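You operate a simulated robot arm through the tools that you are given. There is no shell and no other tool. Be economical: measure what you need, move in short steps, check, and stop when the job is done.

Carry out the task below with a simulated robot arm. There is one attempt and no reset: what you move stays moved.

JOB
Take the green collar and put it on top of the tall roll of yellow film.

Only the result counts: the job must be done as asked and must still hold three seconds after the hand-in. Knocking over, shifting, dropping, spilling or breaking anything else fails it.

ROBOT AND FRAMES
A 6-joint arm with a two-finger parallel gripper, fixed in place. Base frame: the origin is at the foot of the arm, x ahead of it, y to its left, z up; the work surface is at about z = 0. Lengths are in mm, angles in degrees, forces in N, time in s.
With the tool pointing down near the work surface it reaches from about 140 to 580 mm from the base axis. Its first joint turns from -66.0 to 66.0 degrees. Payload 2.1 kg.
The TCP is the grasp point between the finger pads, 30 mm short of the fingertips. In the tool frame z runs along the fingers and y along their closing line. The gripper opens to 94 mm. The fingers are 28 mm wide and 10 mm thick; the gripper's body (50 by 96 mm) begins 55 mm behind the TCP.
Orientation is that of the tool frame in the base frame, as [roll, pitch, yaw] about the fixed x, y, z axes, in that order (R = Rz(yaw) Ry(pitch) Rx(roll)). With the fingers straight down and closing along the base's y, the tool's x points along the base's -x, its y along +y and its z along -z.

CONTROLS
- The arm moves only by the tool arm_command. Its argument "steps" is a list of rows, each an object (a shift or turn left out is 0, a gripper value left out holds the last) with "delta_rot": the turn, a rotation vector about the base's x, y, z in degrees, a list of three; "slide": the shift along the base's x, y, z in mm, a list of three; "claw": the closure, from 0 (fully open) to 1 (shut). In form: [{"delta_rot": [rx, ry, rz], "slide": [tx, ty, tz], "claw": claw}, ...]. A call has 1 to 12 rows; each row is the pose to reach, as a shift and turn from the pose commanded when the call began. Each row takes 0.2 s and may step no farther than 50 mm and 8.6 degrees from the row before; otherwise, or with a gripper value out of range, the whole call is refused. A pose out of reach is approached as far as the arm can. The call stops where the force on the tool passes 40 N (or 10 N more than at its start, if that is more) or the arm is blocked; 0.2 s more then pass. Each finger travels about 72 mm/s and halts on what it meets, pressing with about 43 N; the grip force reading is that of the motor and also rises with nothing between the fingers. The clock runs only during rows and for 0.2 s after the last one: add rows that repeat a pose to give the fingers time. It gives the time, the measured TCP pose, the force on the tool (base axes), the opening and the grip force at its end, in the units of the frame above (readings bear some noise), and new pictures: "show" is both (left out), scene, wrist or none.
- Cameras (640 x 400 px; columns grow to the right, rows downward): "scene" is fixed at [46.2, -359.2, 490.7]; the picture's right is [0.87, -0.49, 0.00], its down [-0.24, -0.43, -0.87] and it looks along [0.43, 0.76, -0.49] (base axes); focal length 319 px, centre (320, 200). "wrist" rides on the gripper at [76, 14, -102] in the tool frame; the picture's right is [-0.18, 0.98, 0.00], its down [-0.75, -0.14, -0.64] and it looks along [-0.63, -0.12, 0.77] (tool axes); focal length 243 px, centre (320, 200). There is no depth. A picture from a camera that has moved, and an enlarged one, comes with that camera's place and axes in the base frame and with its lens.
- zoom(camera, box): a new picture of the part [left, top, right, bottom] of that camera's present view, enlarged. It takes no simulated time.
- hand_in(): hands the job in; it is judged then, once.

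Work in short steps. Places have to be worked out from the pictures, the camera data and where the tool is seen: move nearer, look again, correct. Check each grasp and each placing, and mend what went wrong. You have 90 turns and 170 pictures in all, those below and enlarged ones among them. Open the gripper and draw the arm clear of the work before you hand the job in, unless the task says otherwise; then end with one line.

The tools are called after "Call:" as a command line: name --argument value ..., lists and objects as JSON in quotes. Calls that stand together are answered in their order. arm_command: Moves the arm, as the interface text tells. Its arguments: {"type":"object","properties":{"steps":{"type":"array","items":{"type":"object","properties":{"delta_rot":{"type":"array","items":{"type":"number"}},"slide":{"type":"array","items":{"type":"number"}},"claw":{"type":"number"}}}},"show":{"type":"string","enum":["both","scene","wrist","none"]}},"required":["steps"]} The other tools are called the same way: zoom (camera, box) takes an enlarged picture of a part of a camera's view; hand_in () hands the job in.

At the start:

```text
t: 0.0
tool_pos: [383.5, 59.7, 358.0]
ee_rot: [-179.9, 0.1, 179.9]
force: [0.0, 0.0, 0.2]
width: 93.9
grasp_force: 0.1
```

scene: 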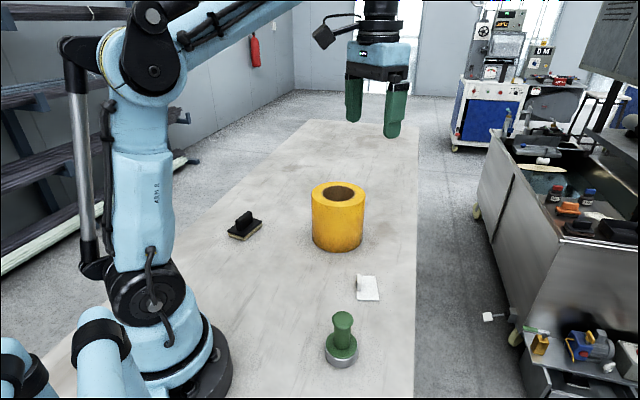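
wrist: 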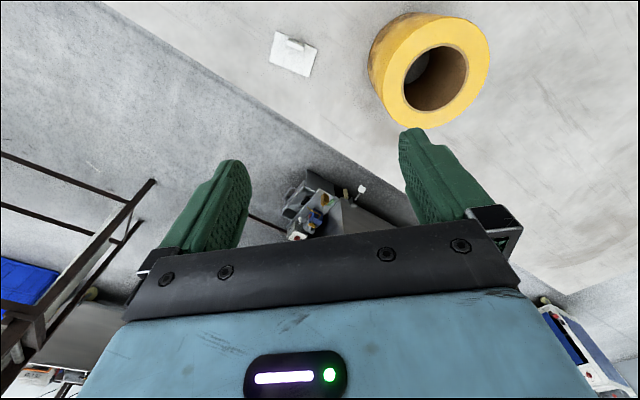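

I see a yellow roll, a green knobbed thing, a black brush-like thing and a white plate. I zoom to find which one is the "green collar".

Call:
zoom --camera "scene" --box '[290, 260, 410, 380]'

Call:
zoom --camera "scene" --box '[210, 160, 390, 270]'

```text
3.33 times, centred on (350, 320) of scene
camera zoom: at [46.2, -359.2, 490.7], right [0.87, -0.49, 0.0], down [-0.24, -0.43, -0.87], along [0.43, 0.76, -0.49], focal length 1062 px, centre (220, -200)
```

zoom: 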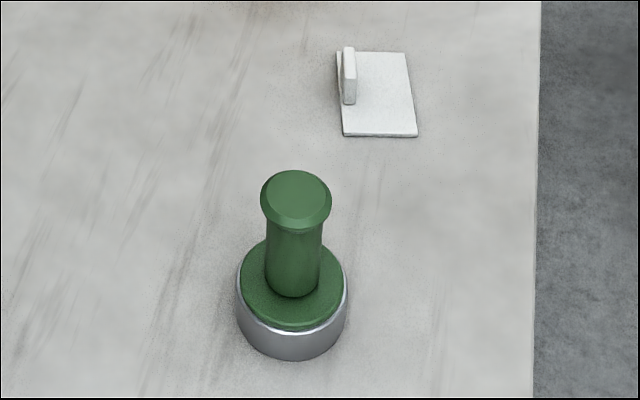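

```text
3.56 times, centred on (300, 215) of scene
camera zoom: at [46.2, -359.2, 490.7], right [0.87, -0.49, 0.0], down [-0.24, -0.43, -0.87], along [0.43, 0.76, -0.49], focal length 1133 px, centre (391, 147)
```

zoom: 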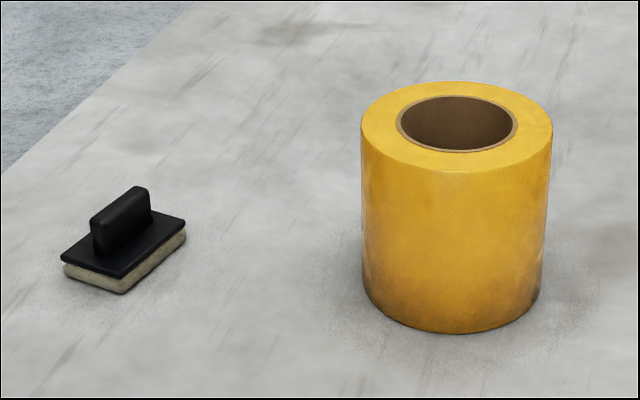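

The green piece looks like a knobbed flange with a metal skirt at about (247,-80), about 90 mm tall. The roll is near (419,203), about 124 mm tall, with a bore of about 80 mm. I fly above the green piece for a closer look.

Call:
arm_command --steps '[{"slide": [-23, -36, -5]}, {"slide": [-47, -72, -10]}, {"slide": [-70, -108, -20]}, {"slide": [-93, -145, -30]}, {"slide": [-93, -145, -30]}]'

```text
t: 1.2
tool_pos: [289.8, -84.0, 328.4]
ee_rot: [-179.9, 0.0, 180.0]
force: [-0.1, 0.1, 0.3]
width: 93.8
grasp_force: 0.0
camera wrist: at [214.8, -69.5, 430.7], right [0.18, 0.98, 0.0], down [0.75, -0.14, 0.64], along [0.63, -0.12, -0.77], focal length 243 px, centre (320, 200)
```

scene: 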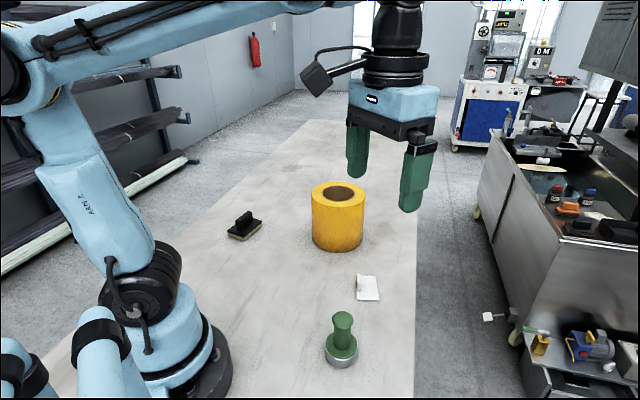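
wrist: 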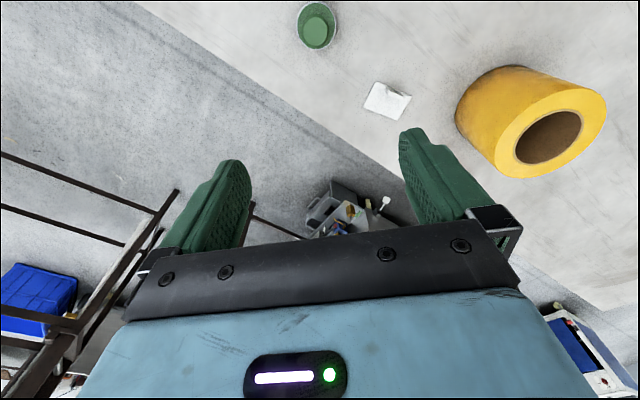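

The green piece is directly viewable from above; I enlarge it to measure it along with the roll.

Call:
zoom --camera "wrist" --box '[276, 0, 356, 50]'

Call:
zoom --camera "wrist" --box '[440, 50, 632, 200]'

```text
8.00 times, centred on (316, 25) of wrist
camera zoom: at [214.8, -69.5, 430.7], right [0.18, 0.98, 0.0], down [0.75, -0.14, 0.64], along [0.63, -0.12, -0.77], focal length 1941 px, centre (352, 1600)
```

zoom: 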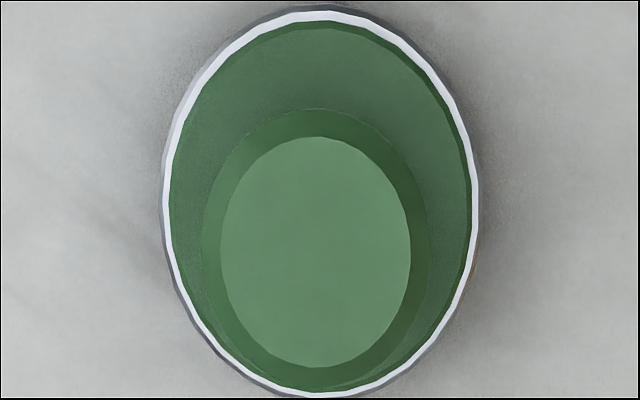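

```text
2.67 times, centred on (536, 125) of wrist
camera zoom: at [214.8, -69.5, 430.7], right [0.18, 0.98, 0.0], down [0.75, -0.14, 0.64], along [0.63, -0.12, -0.77], focal length 647 px, centre (-256, 400)
```

zoom: 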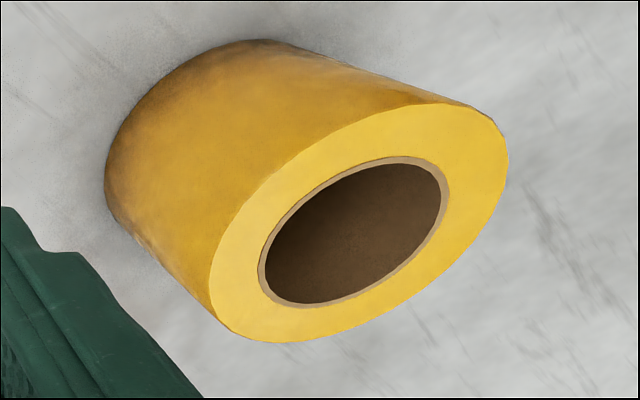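

The piece is centred at about (244,-81): base 54 mm across, knob 33 mm across, top at about 89 mm. I move over it to z≈170 and check alignment before going down.

Call:
arm_command --steps '[{"slide": [-20, 1, -40]}, {"slide": [-40, 3, -80]}, {"slide": [-45.5, 3, -125]}, {"slide": [-45.5, 3, -158]}, {"slide": [-45.5, 3, -158]}]'

```text
t: 2.4
tool_pos: [243.9, -81.3, 169.4]
ee_rot: [-180.0, -0.1, -180.0]
force: [-0.3, -0.3, -0.3]
width: 94.0
grasp_force: 0.1
camera wrist: at [169.0, -65.4, 271.7], right [0.18, 0.98, 0.0], down [0.75, -0.14, 0.64], along [0.63, -0.12, -0.77], focal length 243 px, centre (320, 200)
```

scene: 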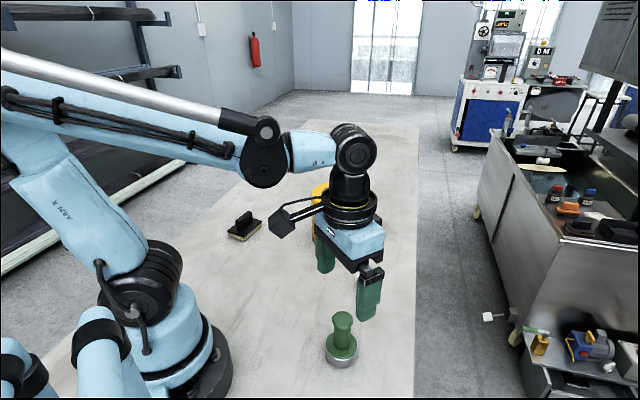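
wrist: 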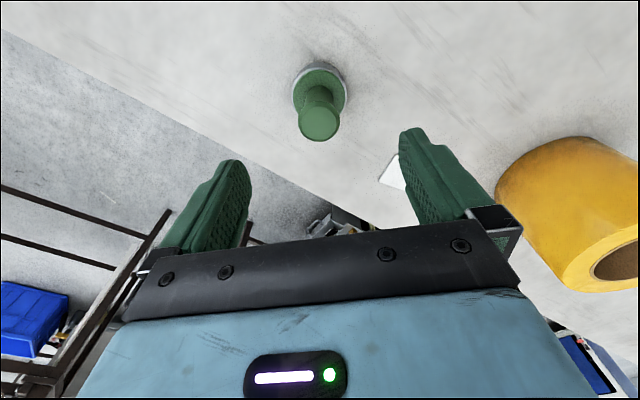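

The knob is re-measured at (243.7,-80.5), so it is aligned. I descend to z≈76 and close.

Call:
arm_command --steps '[{"slide": [0, 0.7, -40]}, {"slide": [0, 0.7, -75]}, {"slide": [0, 0.7, -93]}, {"slide": [0, 0.7, -93], "claw": 0.3}, {"slide": [0, 0.7, -93], "claw": 0.6}, {"slide": [0, 0.7, -93], "claw": 0.9}, {"slide": [0, 0.7, -93], "claw": 0.9}, {"slide": [0, 0.7, -93], "claw": 0.9}, {"slide": [0, 0.7, -93], "claw": 0.9}]'

```text
t: 4.4
tool_pos: [245.0, -80.8, 77.1]
ee_rot: [-179.9, 0.1, 180.0]
force: [-0.8, 0.5, 0.6]
width: 33.0
grasp_force: 42.9
camera wrist: at [169.4, -64.9, 179.4], right [0.18, 0.98, 0.0], down [0.75, -0.14, 0.64], along [0.63, -0.12, -0.77], focal length 243 px, centre (320, 200)
```

scene: 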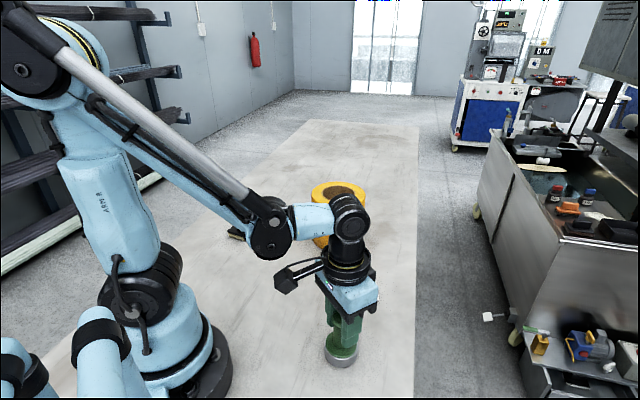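
wrist: 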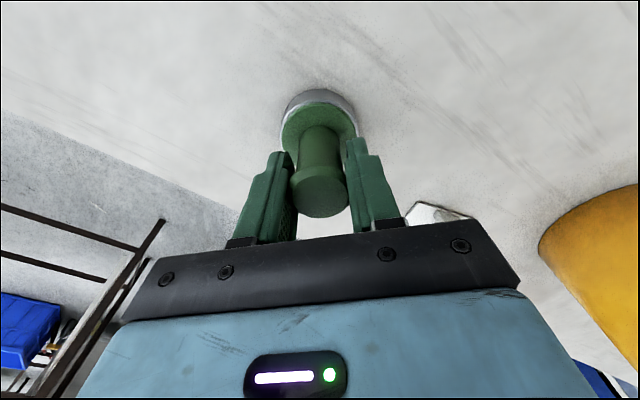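

The grip holds at 33 mm, matching the knob. I lift straight up.

Call:
arm_command --steps '[{"slide": [0, 0, 20]}, {"slide": [0, 0, 50]}, {"slide": [0, 0, 95]}, {"slide": [0, 0, 140]}, {"slide": [0, 0, 185]}, {"slide": [0, 0, 185]}]'

```text
t: 5.8
tool_pos: [244.7, -80.3, 263.0]
ee_rot: [-180.0, 0.0, -180.0]
force: [-0.6, 0.8, -1.0]
width: 32.6
grasp_force: 42.6
camera wrist: at [169.5, -65.5, 365.2], right [0.18, 0.98, 0.0], down [0.75, -0.14, 0.64], along [0.63, -0.12, -0.77], focal length 243 px, centre (320, 200)
```

scene: 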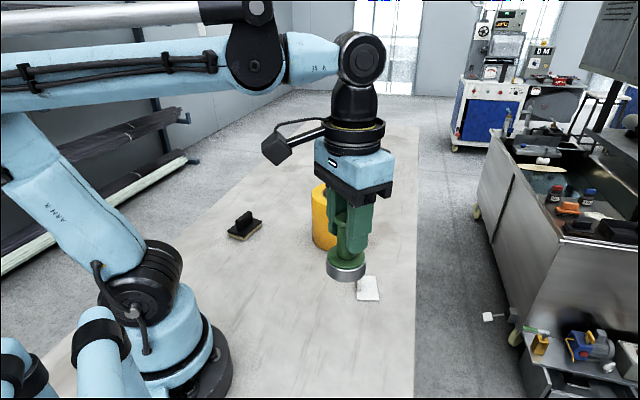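
wrist: 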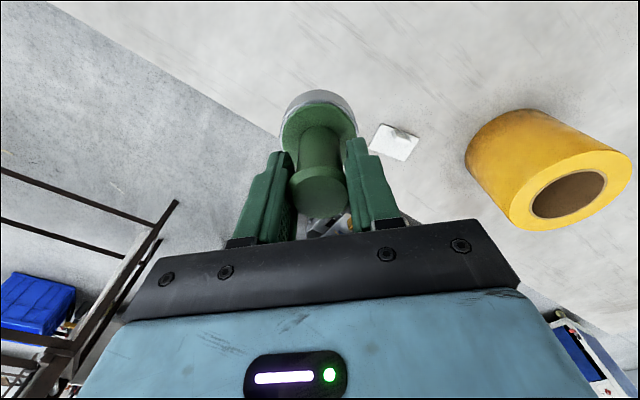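

The whole piece came up in one. I now move toward the roll, stopping short for a clear measuring view.

Call:
arm_command --steps '[{"slide": [15, 42, 4]}, {"slide": [30, 84, 7]}, {"slide": [45, 126, 7]}, {"slide": [60, 168, 7]}, {"slide": [75, 200, 7]}, {"slide": [75, 200, 7]}]'

Call:
zoom --camera "wrist" --box '[320, 80, 512, 200]'

```text
t: 7.2
tool_pos: [318.8, 119.8, 269.5]
ee_rot: [179.9, 0.0, 180.0]
force: [-0.2, 0.0, -2.0]
width: 32.9
grasp_force: 43.8
camera wrist: at [243.8, 135.6, 371.6], right [0.18, 0.98, 0.0], down [0.75, -0.14, 0.64], along [0.63, -0.12, -0.77], focal length 243 px, centre (320, 200)
```

scene: 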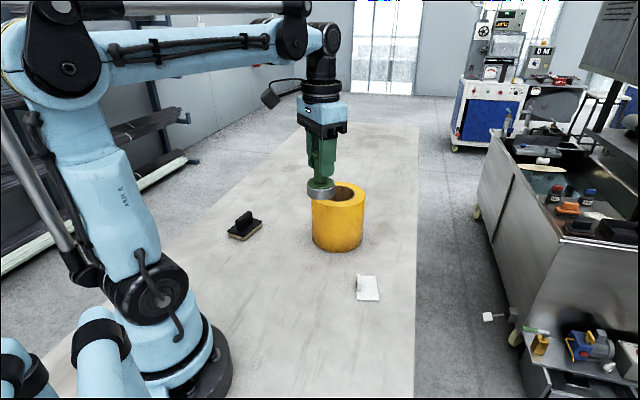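
wrist: 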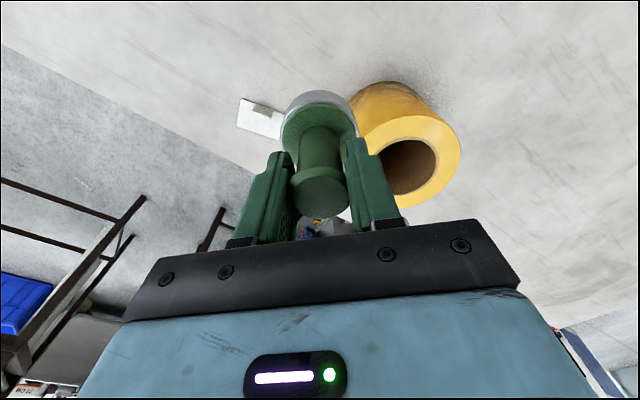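

```text
3.33 times, centred on (416, 140) of wrist
camera zoom: at [243.8, 135.6, 371.6], right [0.18, 0.98, 0.0], down [0.75, -0.14, 0.64], along [0.63, -0.12, -0.77], focal length 809 px, centre (0, 400)
```

zoom: 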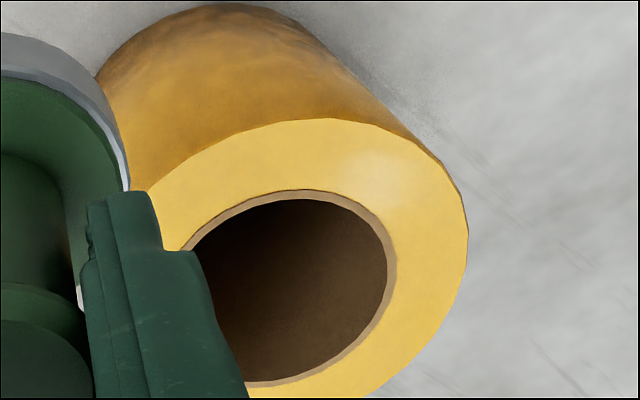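

The finger hides part of the roll, so I back off in y for an unobstructed measurement.

Call:
arm_command --steps '[{"slide": [5, -30, 0]}, {"slide": [10, -50, 0]}, {"slide": [10, -50, 0]}]'

Call:
zoom --camera "wrist" --box '[370, 80, 530, 220]'

Call:
zoom --camera "scene" --box '[290, 160, 390, 260]'

```text
t: 8.0
tool_pos: [329.7, 70.3, 268.2]
ee_rot: [-180.0, 0.1, -180.0]
force: [0.1, -0.5, -1.3]
width: 33.0
grasp_force: 42.8
camera wrist: at [254.3, 84.7, 371.3], right [0.18, 0.98, 0.0], down [0.75, -0.14, 0.64], along [0.63, -0.12, -0.77], focal length 243 px, centre (320, 200)
```

scene: 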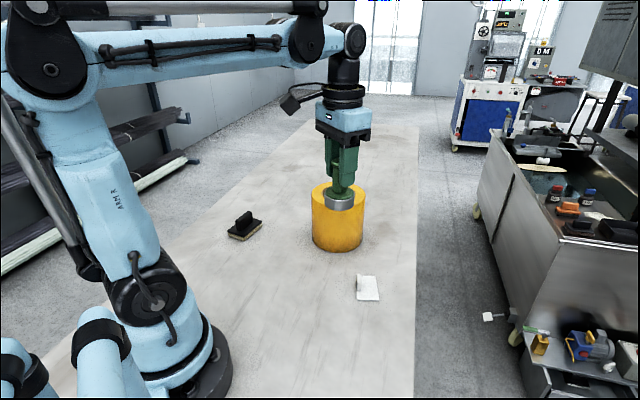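
wrist: 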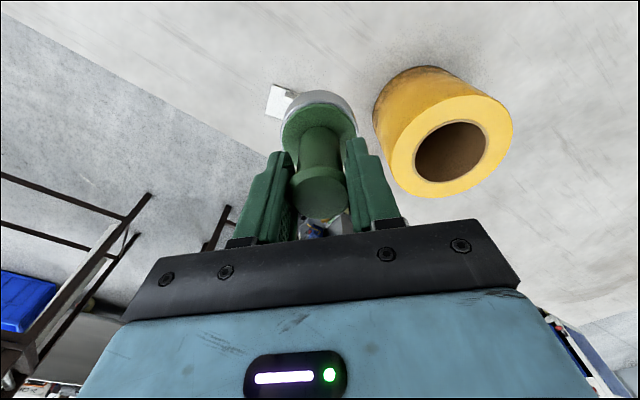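

```text
2.86 times, centred on (450, 150) of wrist
camera zoom: at [254.3, 84.7, 371.3], right [0.18, 0.98, 0.0], down [0.75, -0.14, 0.64], along [0.63, -0.12, -0.77], focal length 693 px, centre (-51, 343)
```

zoom: 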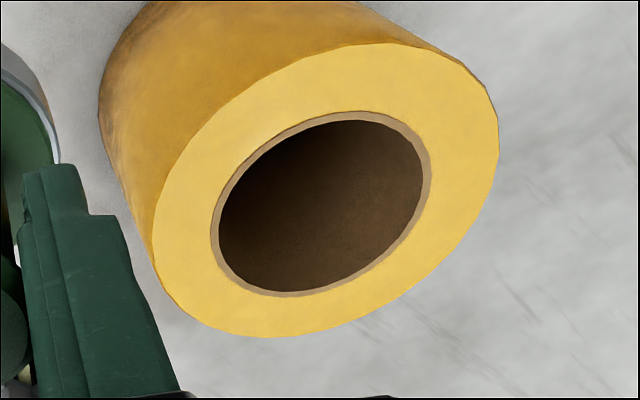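

```text
4.00 times, centred on (340, 210) of scene
camera zoom: at [46.2, -359.2, 490.7], right [0.87, -0.49, 0.0], down [-0.24, -0.43, -0.87], along [0.43, 0.76, -0.49], focal length 1275 px, centre (240, 160)
```

zoom: 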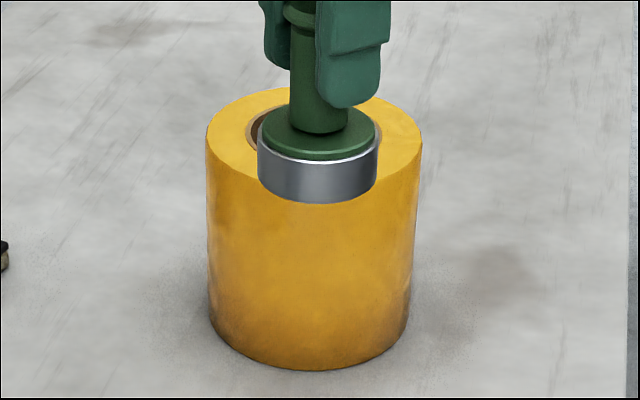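

From four edge points the roll's top is centred at (416,205), outer radius 65, bore radius 41.5, top at z≈125. The base (54 mm) would fall through the bore, so I stand it on the near rim with its centre at about (368,205), where its weight stays inside the support.

Call:
arm_command --steps '[{"slide": [5, 40, 0]}, {"slide": [15, 80, 0]}, {"slide": [28, 115, 0]}, {"slide": [38.5, 134.7, 0]}, {"slide": [38.5, 134.7, 0]}]'

Call:
zoom --camera "wrist" --box '[220, 60, 420, 230]'

Call:
zoom --camera "scene" --box '[270, 120, 410, 260]'

```text
t: 9.2
tool_pos: [369.2, 202.3, 269.7]
ee_rot: [-180.0, 0.0, -180.0]
force: [-0.4, 0.5, -2.4]
width: 32.8
grasp_force: 43.1
camera wrist: at [293.4, 219.3, 371.3], right [0.18, 0.98, 0.0], down [0.75, -0.14, 0.64], along [0.63, -0.12, -0.77], focal length 243 px, centre (320, 200)
```

scene: 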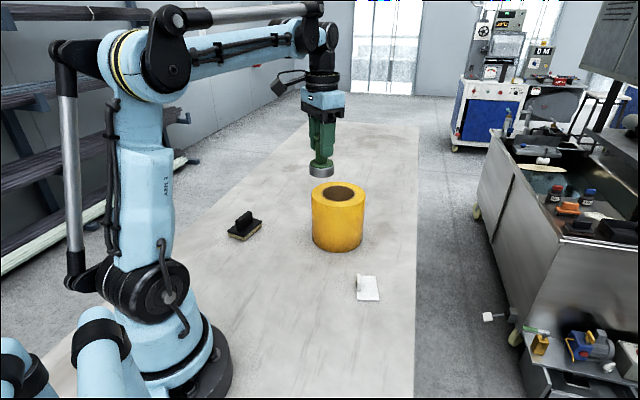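
wrist: 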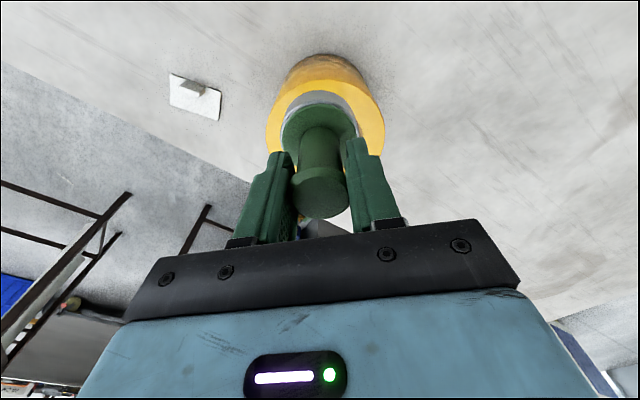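

```text
2.35 times, centred on (320, 145) of wrist
camera zoom: at [293.4, 219.3, 371.3], right [0.18, 0.98, 0.0], down [0.75, -0.14, 0.64], along [0.63, -0.12, -0.77], focal length 571 px, centre (320, 329)
```

zoom: 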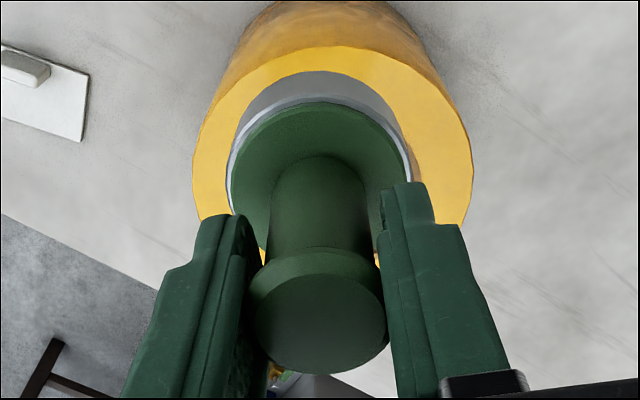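

```text
2.86 times, centred on (340, 190) of scene
camera zoom: at [46.2, -359.2, 490.7], right [0.87, -0.49, 0.0], down [-0.24, -0.43, -0.87], along [0.43, 0.76, -0.49], focal length 910 px, centre (263, 229)
```

zoom: 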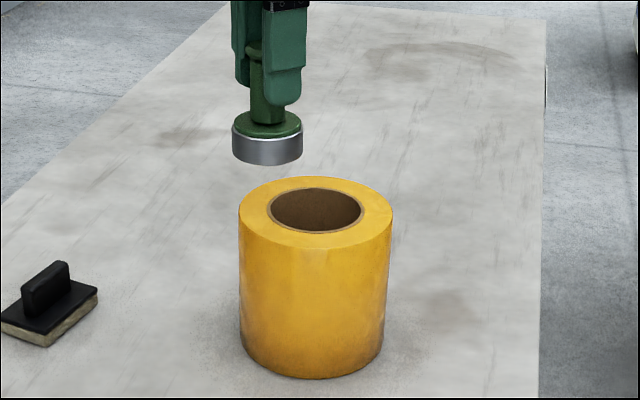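

Positions look as planned. I lower to about 6 mm above the rim and check again.

Call:
arm_command --steps '[{"slide": [0, 0.5, -25]}, {"slide": [0, 1, -45]}, {"slide": [0, 1, -59]}, {"slide": [0, 1, -59]}]'

Call:
zoom --camera "wrist" --box '[220, 60, 420, 230]'

Call:
zoom --camera "scene" --box '[290, 140, 390, 240]'

```text
t: 10.2
tool_pos: [367.9, 204.4, 210.0]
ee_rot: [179.9, -0.1, -180.0]
force: [-0.3, 0.2, -1.9]
width: 32.8
grasp_force: 43.0
camera wrist: at [293.6, 219.9, 311.8], right [0.18, 0.98, 0.0], down [0.75, -0.14, 0.64], along [0.63, -0.12, -0.77], focal length 243 px, centre (320, 200)
```

scene: 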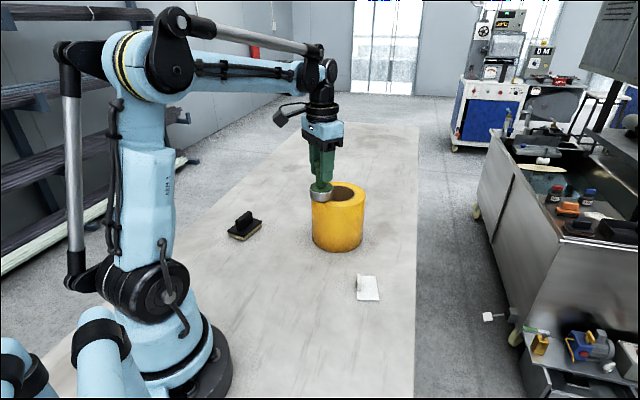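
wrist: 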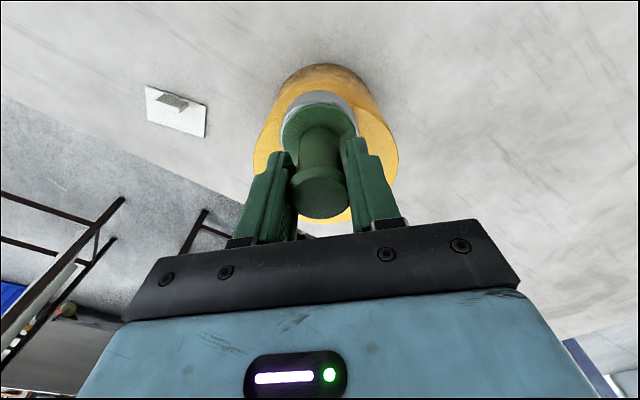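

```text
2.35 times, centred on (320, 145) of wrist
camera zoom: at [293.6, 219.9, 311.8], right [0.18, 0.98, 0.0], down [0.75, -0.14, 0.64], along [0.63, -0.12, -0.77], focal length 571 px, centre (320, 329)
```

zoom: 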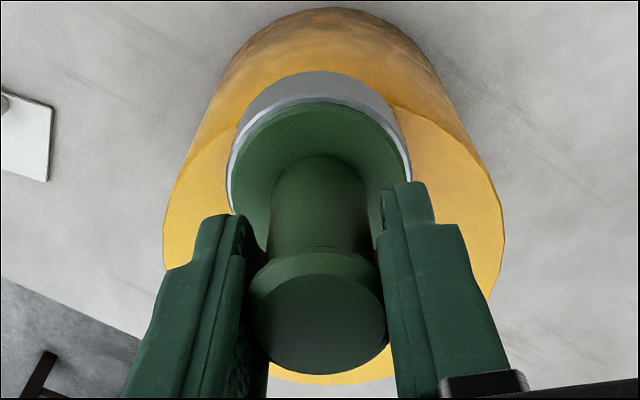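

```text
4.00 times, centred on (340, 190) of scene
camera zoom: at [46.2, -359.2, 490.7], right [0.87, -0.49, 0.0], down [-0.24, -0.43, -0.87], along [0.43, 0.76, -0.49], focal length 1275 px, centre (240, 240)
```

zoom: 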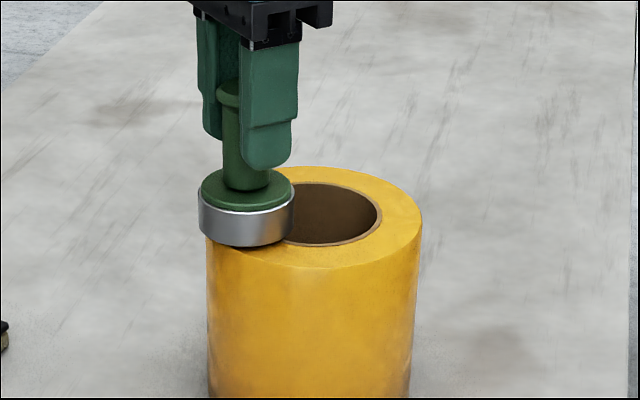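

Offset matches the plan (about 10 mm outward overhang, 14 mm or so support margin inside). I lower in small steps watching the force.

Call:
arm_command --steps '[{"slide": [0, 0, -2]}, {"slide": [0, 0, -4]}, {"slide": [0, 0, -4]}]' --show "none"

```text
t: 11.0
tool_pos: [369.5, 204.3, 207.0]
ee_rot: [179.9, 0.0, -180.0]
force: [0.2, -3.0, 19.2]
width: 32.6
grasp_force: 42.8
```

Contact at z≈207 with about 19 N. I ease up slightly to relieve the pressing before release.

Call:
arm_command --steps '[{"slide": [0, 0, 0.7]}, {"slide": [0, 0, 0.7]}]'

Call:
zoom --camera "scene" --box '[290, 140, 390, 240]'

```text
t: 11.6
tool_pos: [369.1, 205.3, 205.5]
ee_rot: [-179.9, 0.0, -180.0]
force: [0.5, -0.8, 2.7]
width: 32.7
grasp_force: 43.0
camera wrist: at [293.0, 220.2, 308.9], right [0.18, 0.98, 0.0], down [0.75, -0.14, 0.64], along [0.63, -0.12, -0.77], focal length 243 px, centre (320, 200)
```

scene: 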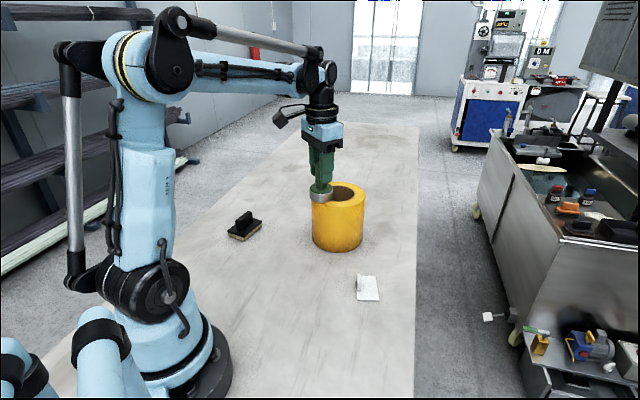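
wrist: 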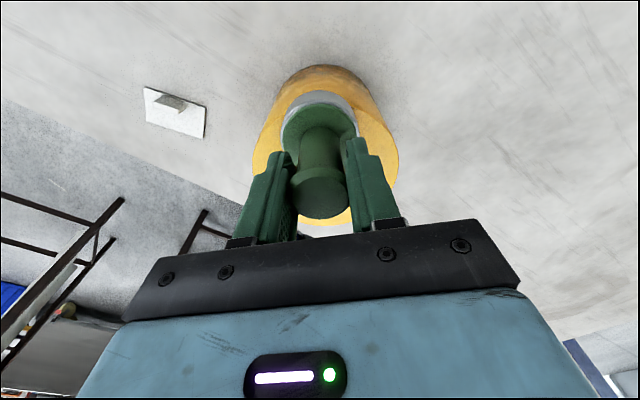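

```text
4.00 times, centred on (340, 190) of scene
camera zoom: at [46.2, -359.2, 490.7], right [0.87, -0.49, 0.0], down [-0.24, -0.43, -0.87], along [0.43, 0.76, -0.49], focal length 1275 px, centre (240, 240)
```

zoom: 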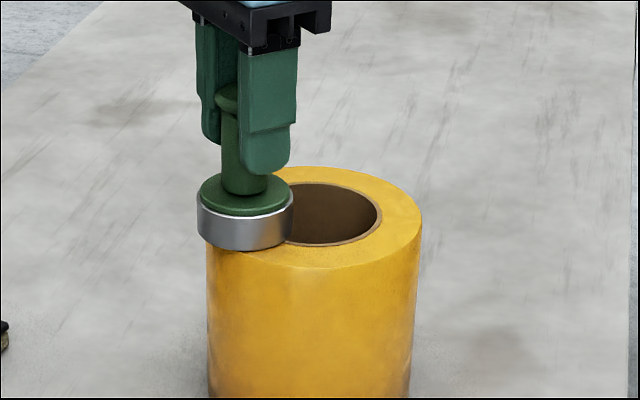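

It sits level and lightly in contact. I open slowly so it isn't nudged.

Call:
arm_command --steps '[{"claw": 0.62}, {"claw": 0.58}, {"claw": 0.5}, {"claw": 0.4}, {"claw": 0.3}, {"claw": 0.2}, {"claw": 0.2}]'

Call:
zoom --camera "scene" --box '[290, 140, 390, 240]'

```text
t: 13.2
tool_pos: [368.3, 204.7, 206.6]
ee_rot: [-179.9, 0.0, -180.0]
force: [-0.5, -0.9, 0.4]
width: 75.2
grasp_force: 0.0
camera wrist: at [293.0, 220.1, 309.2], right [0.18, 0.98, 0.0], down [0.75, -0.14, 0.64], along [0.63, -0.12, -0.77], focal length 243 px, centre (320, 200)
```

scene: 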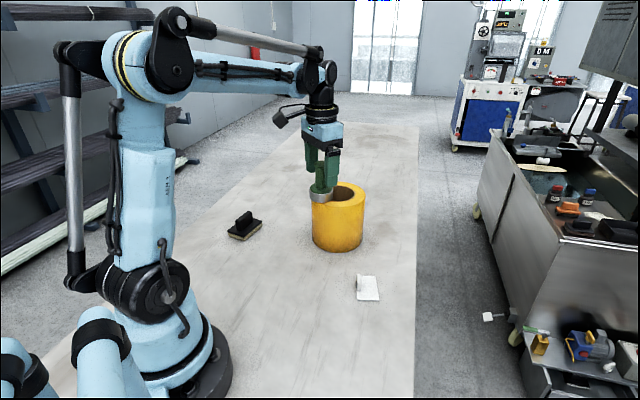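
wrist: 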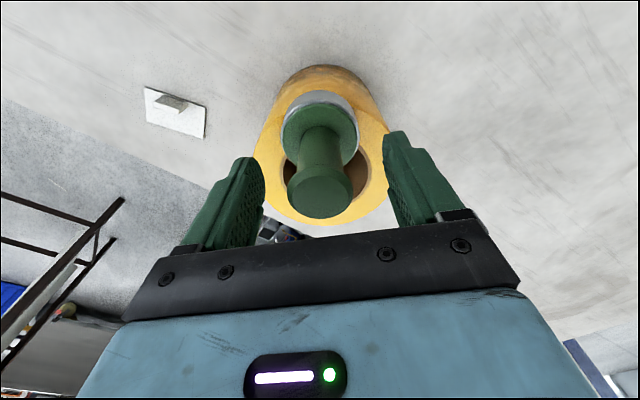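

```text
4.00 times, centred on (340, 190) of scene
camera zoom: at [46.2, -359.2, 490.7], right [0.87, -0.49, 0.0], down [-0.24, -0.43, -0.87], along [0.43, 0.76, -0.49], focal length 1275 px, centre (240, 240)
```

zoom: 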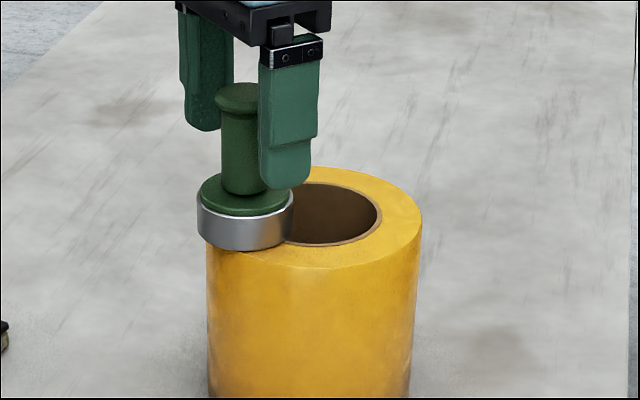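

The piece stands on its own on the rim. I open fully and withdraw straight up.

Call:
arm_command --steps '[{"claw": 0.0}, {"slide": [0, 0, 20]}, {"slide": [0, 0, 60]}, {"slide": [0, 0, 105]}, {"slide": [0, 0, 145]}, {"slide": [-40, -20, 150]}, {"slide": [-40, -20, 150]}, {"slide": [-40, -20, 150]}, {"slide": [-40, -20, 150]}]'

Call:
zoom --camera "scene" --box '[290, 140, 390, 240]'

```text
t: 15.2
tool_pos: [327.4, 185.5, 356.7]
ee_rot: [-180.0, 0.0, 179.9]
force: [0.5, -0.3, 0.0]
width: 93.9
grasp_force: 0.1
camera wrist: at [252.6, 200.0, 459.5], right [0.18, 0.98, 0.0], down [0.75, -0.14, 0.64], along [0.63, -0.12, -0.77], focal length 243 px, centre (320, 200)
```

scene: 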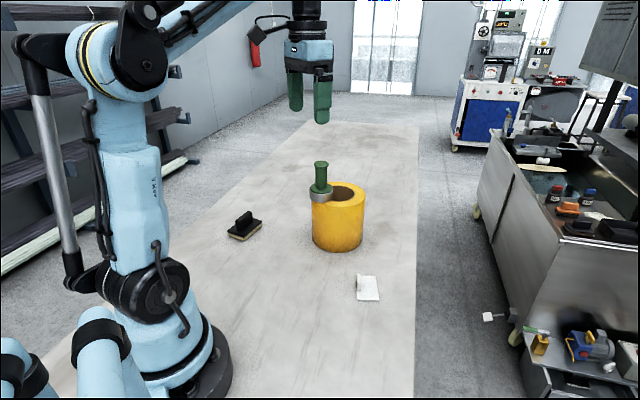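
wrist: 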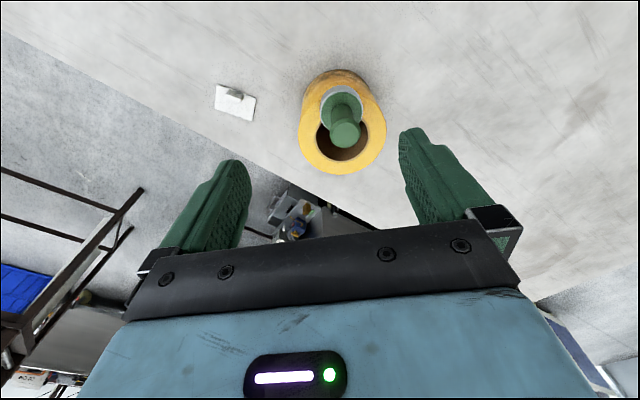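

```text
4.00 times, centred on (340, 190) of scene
camera zoom: at [46.2, -359.2, 490.7], right [0.87, -0.49, 0.0], down [-0.24, -0.43, -0.87], along [0.43, 0.76, -0.49], focal length 1275 px, centre (240, 240)
```

zoom: 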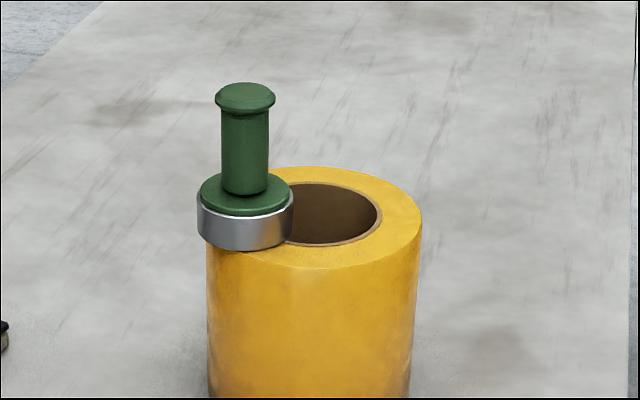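

The piece stands upright and steady on the roll's rim, nothing else has moved, and the arm is clear. I hand in.

Call:
hand_in

```text
The job is handed in.
```

The green collar is standing upright on the rim of the tall yellow roll, off-centre because its 54 mm base would drop through the 83 mm bore; it was steady and the arm was clear when I handed in.
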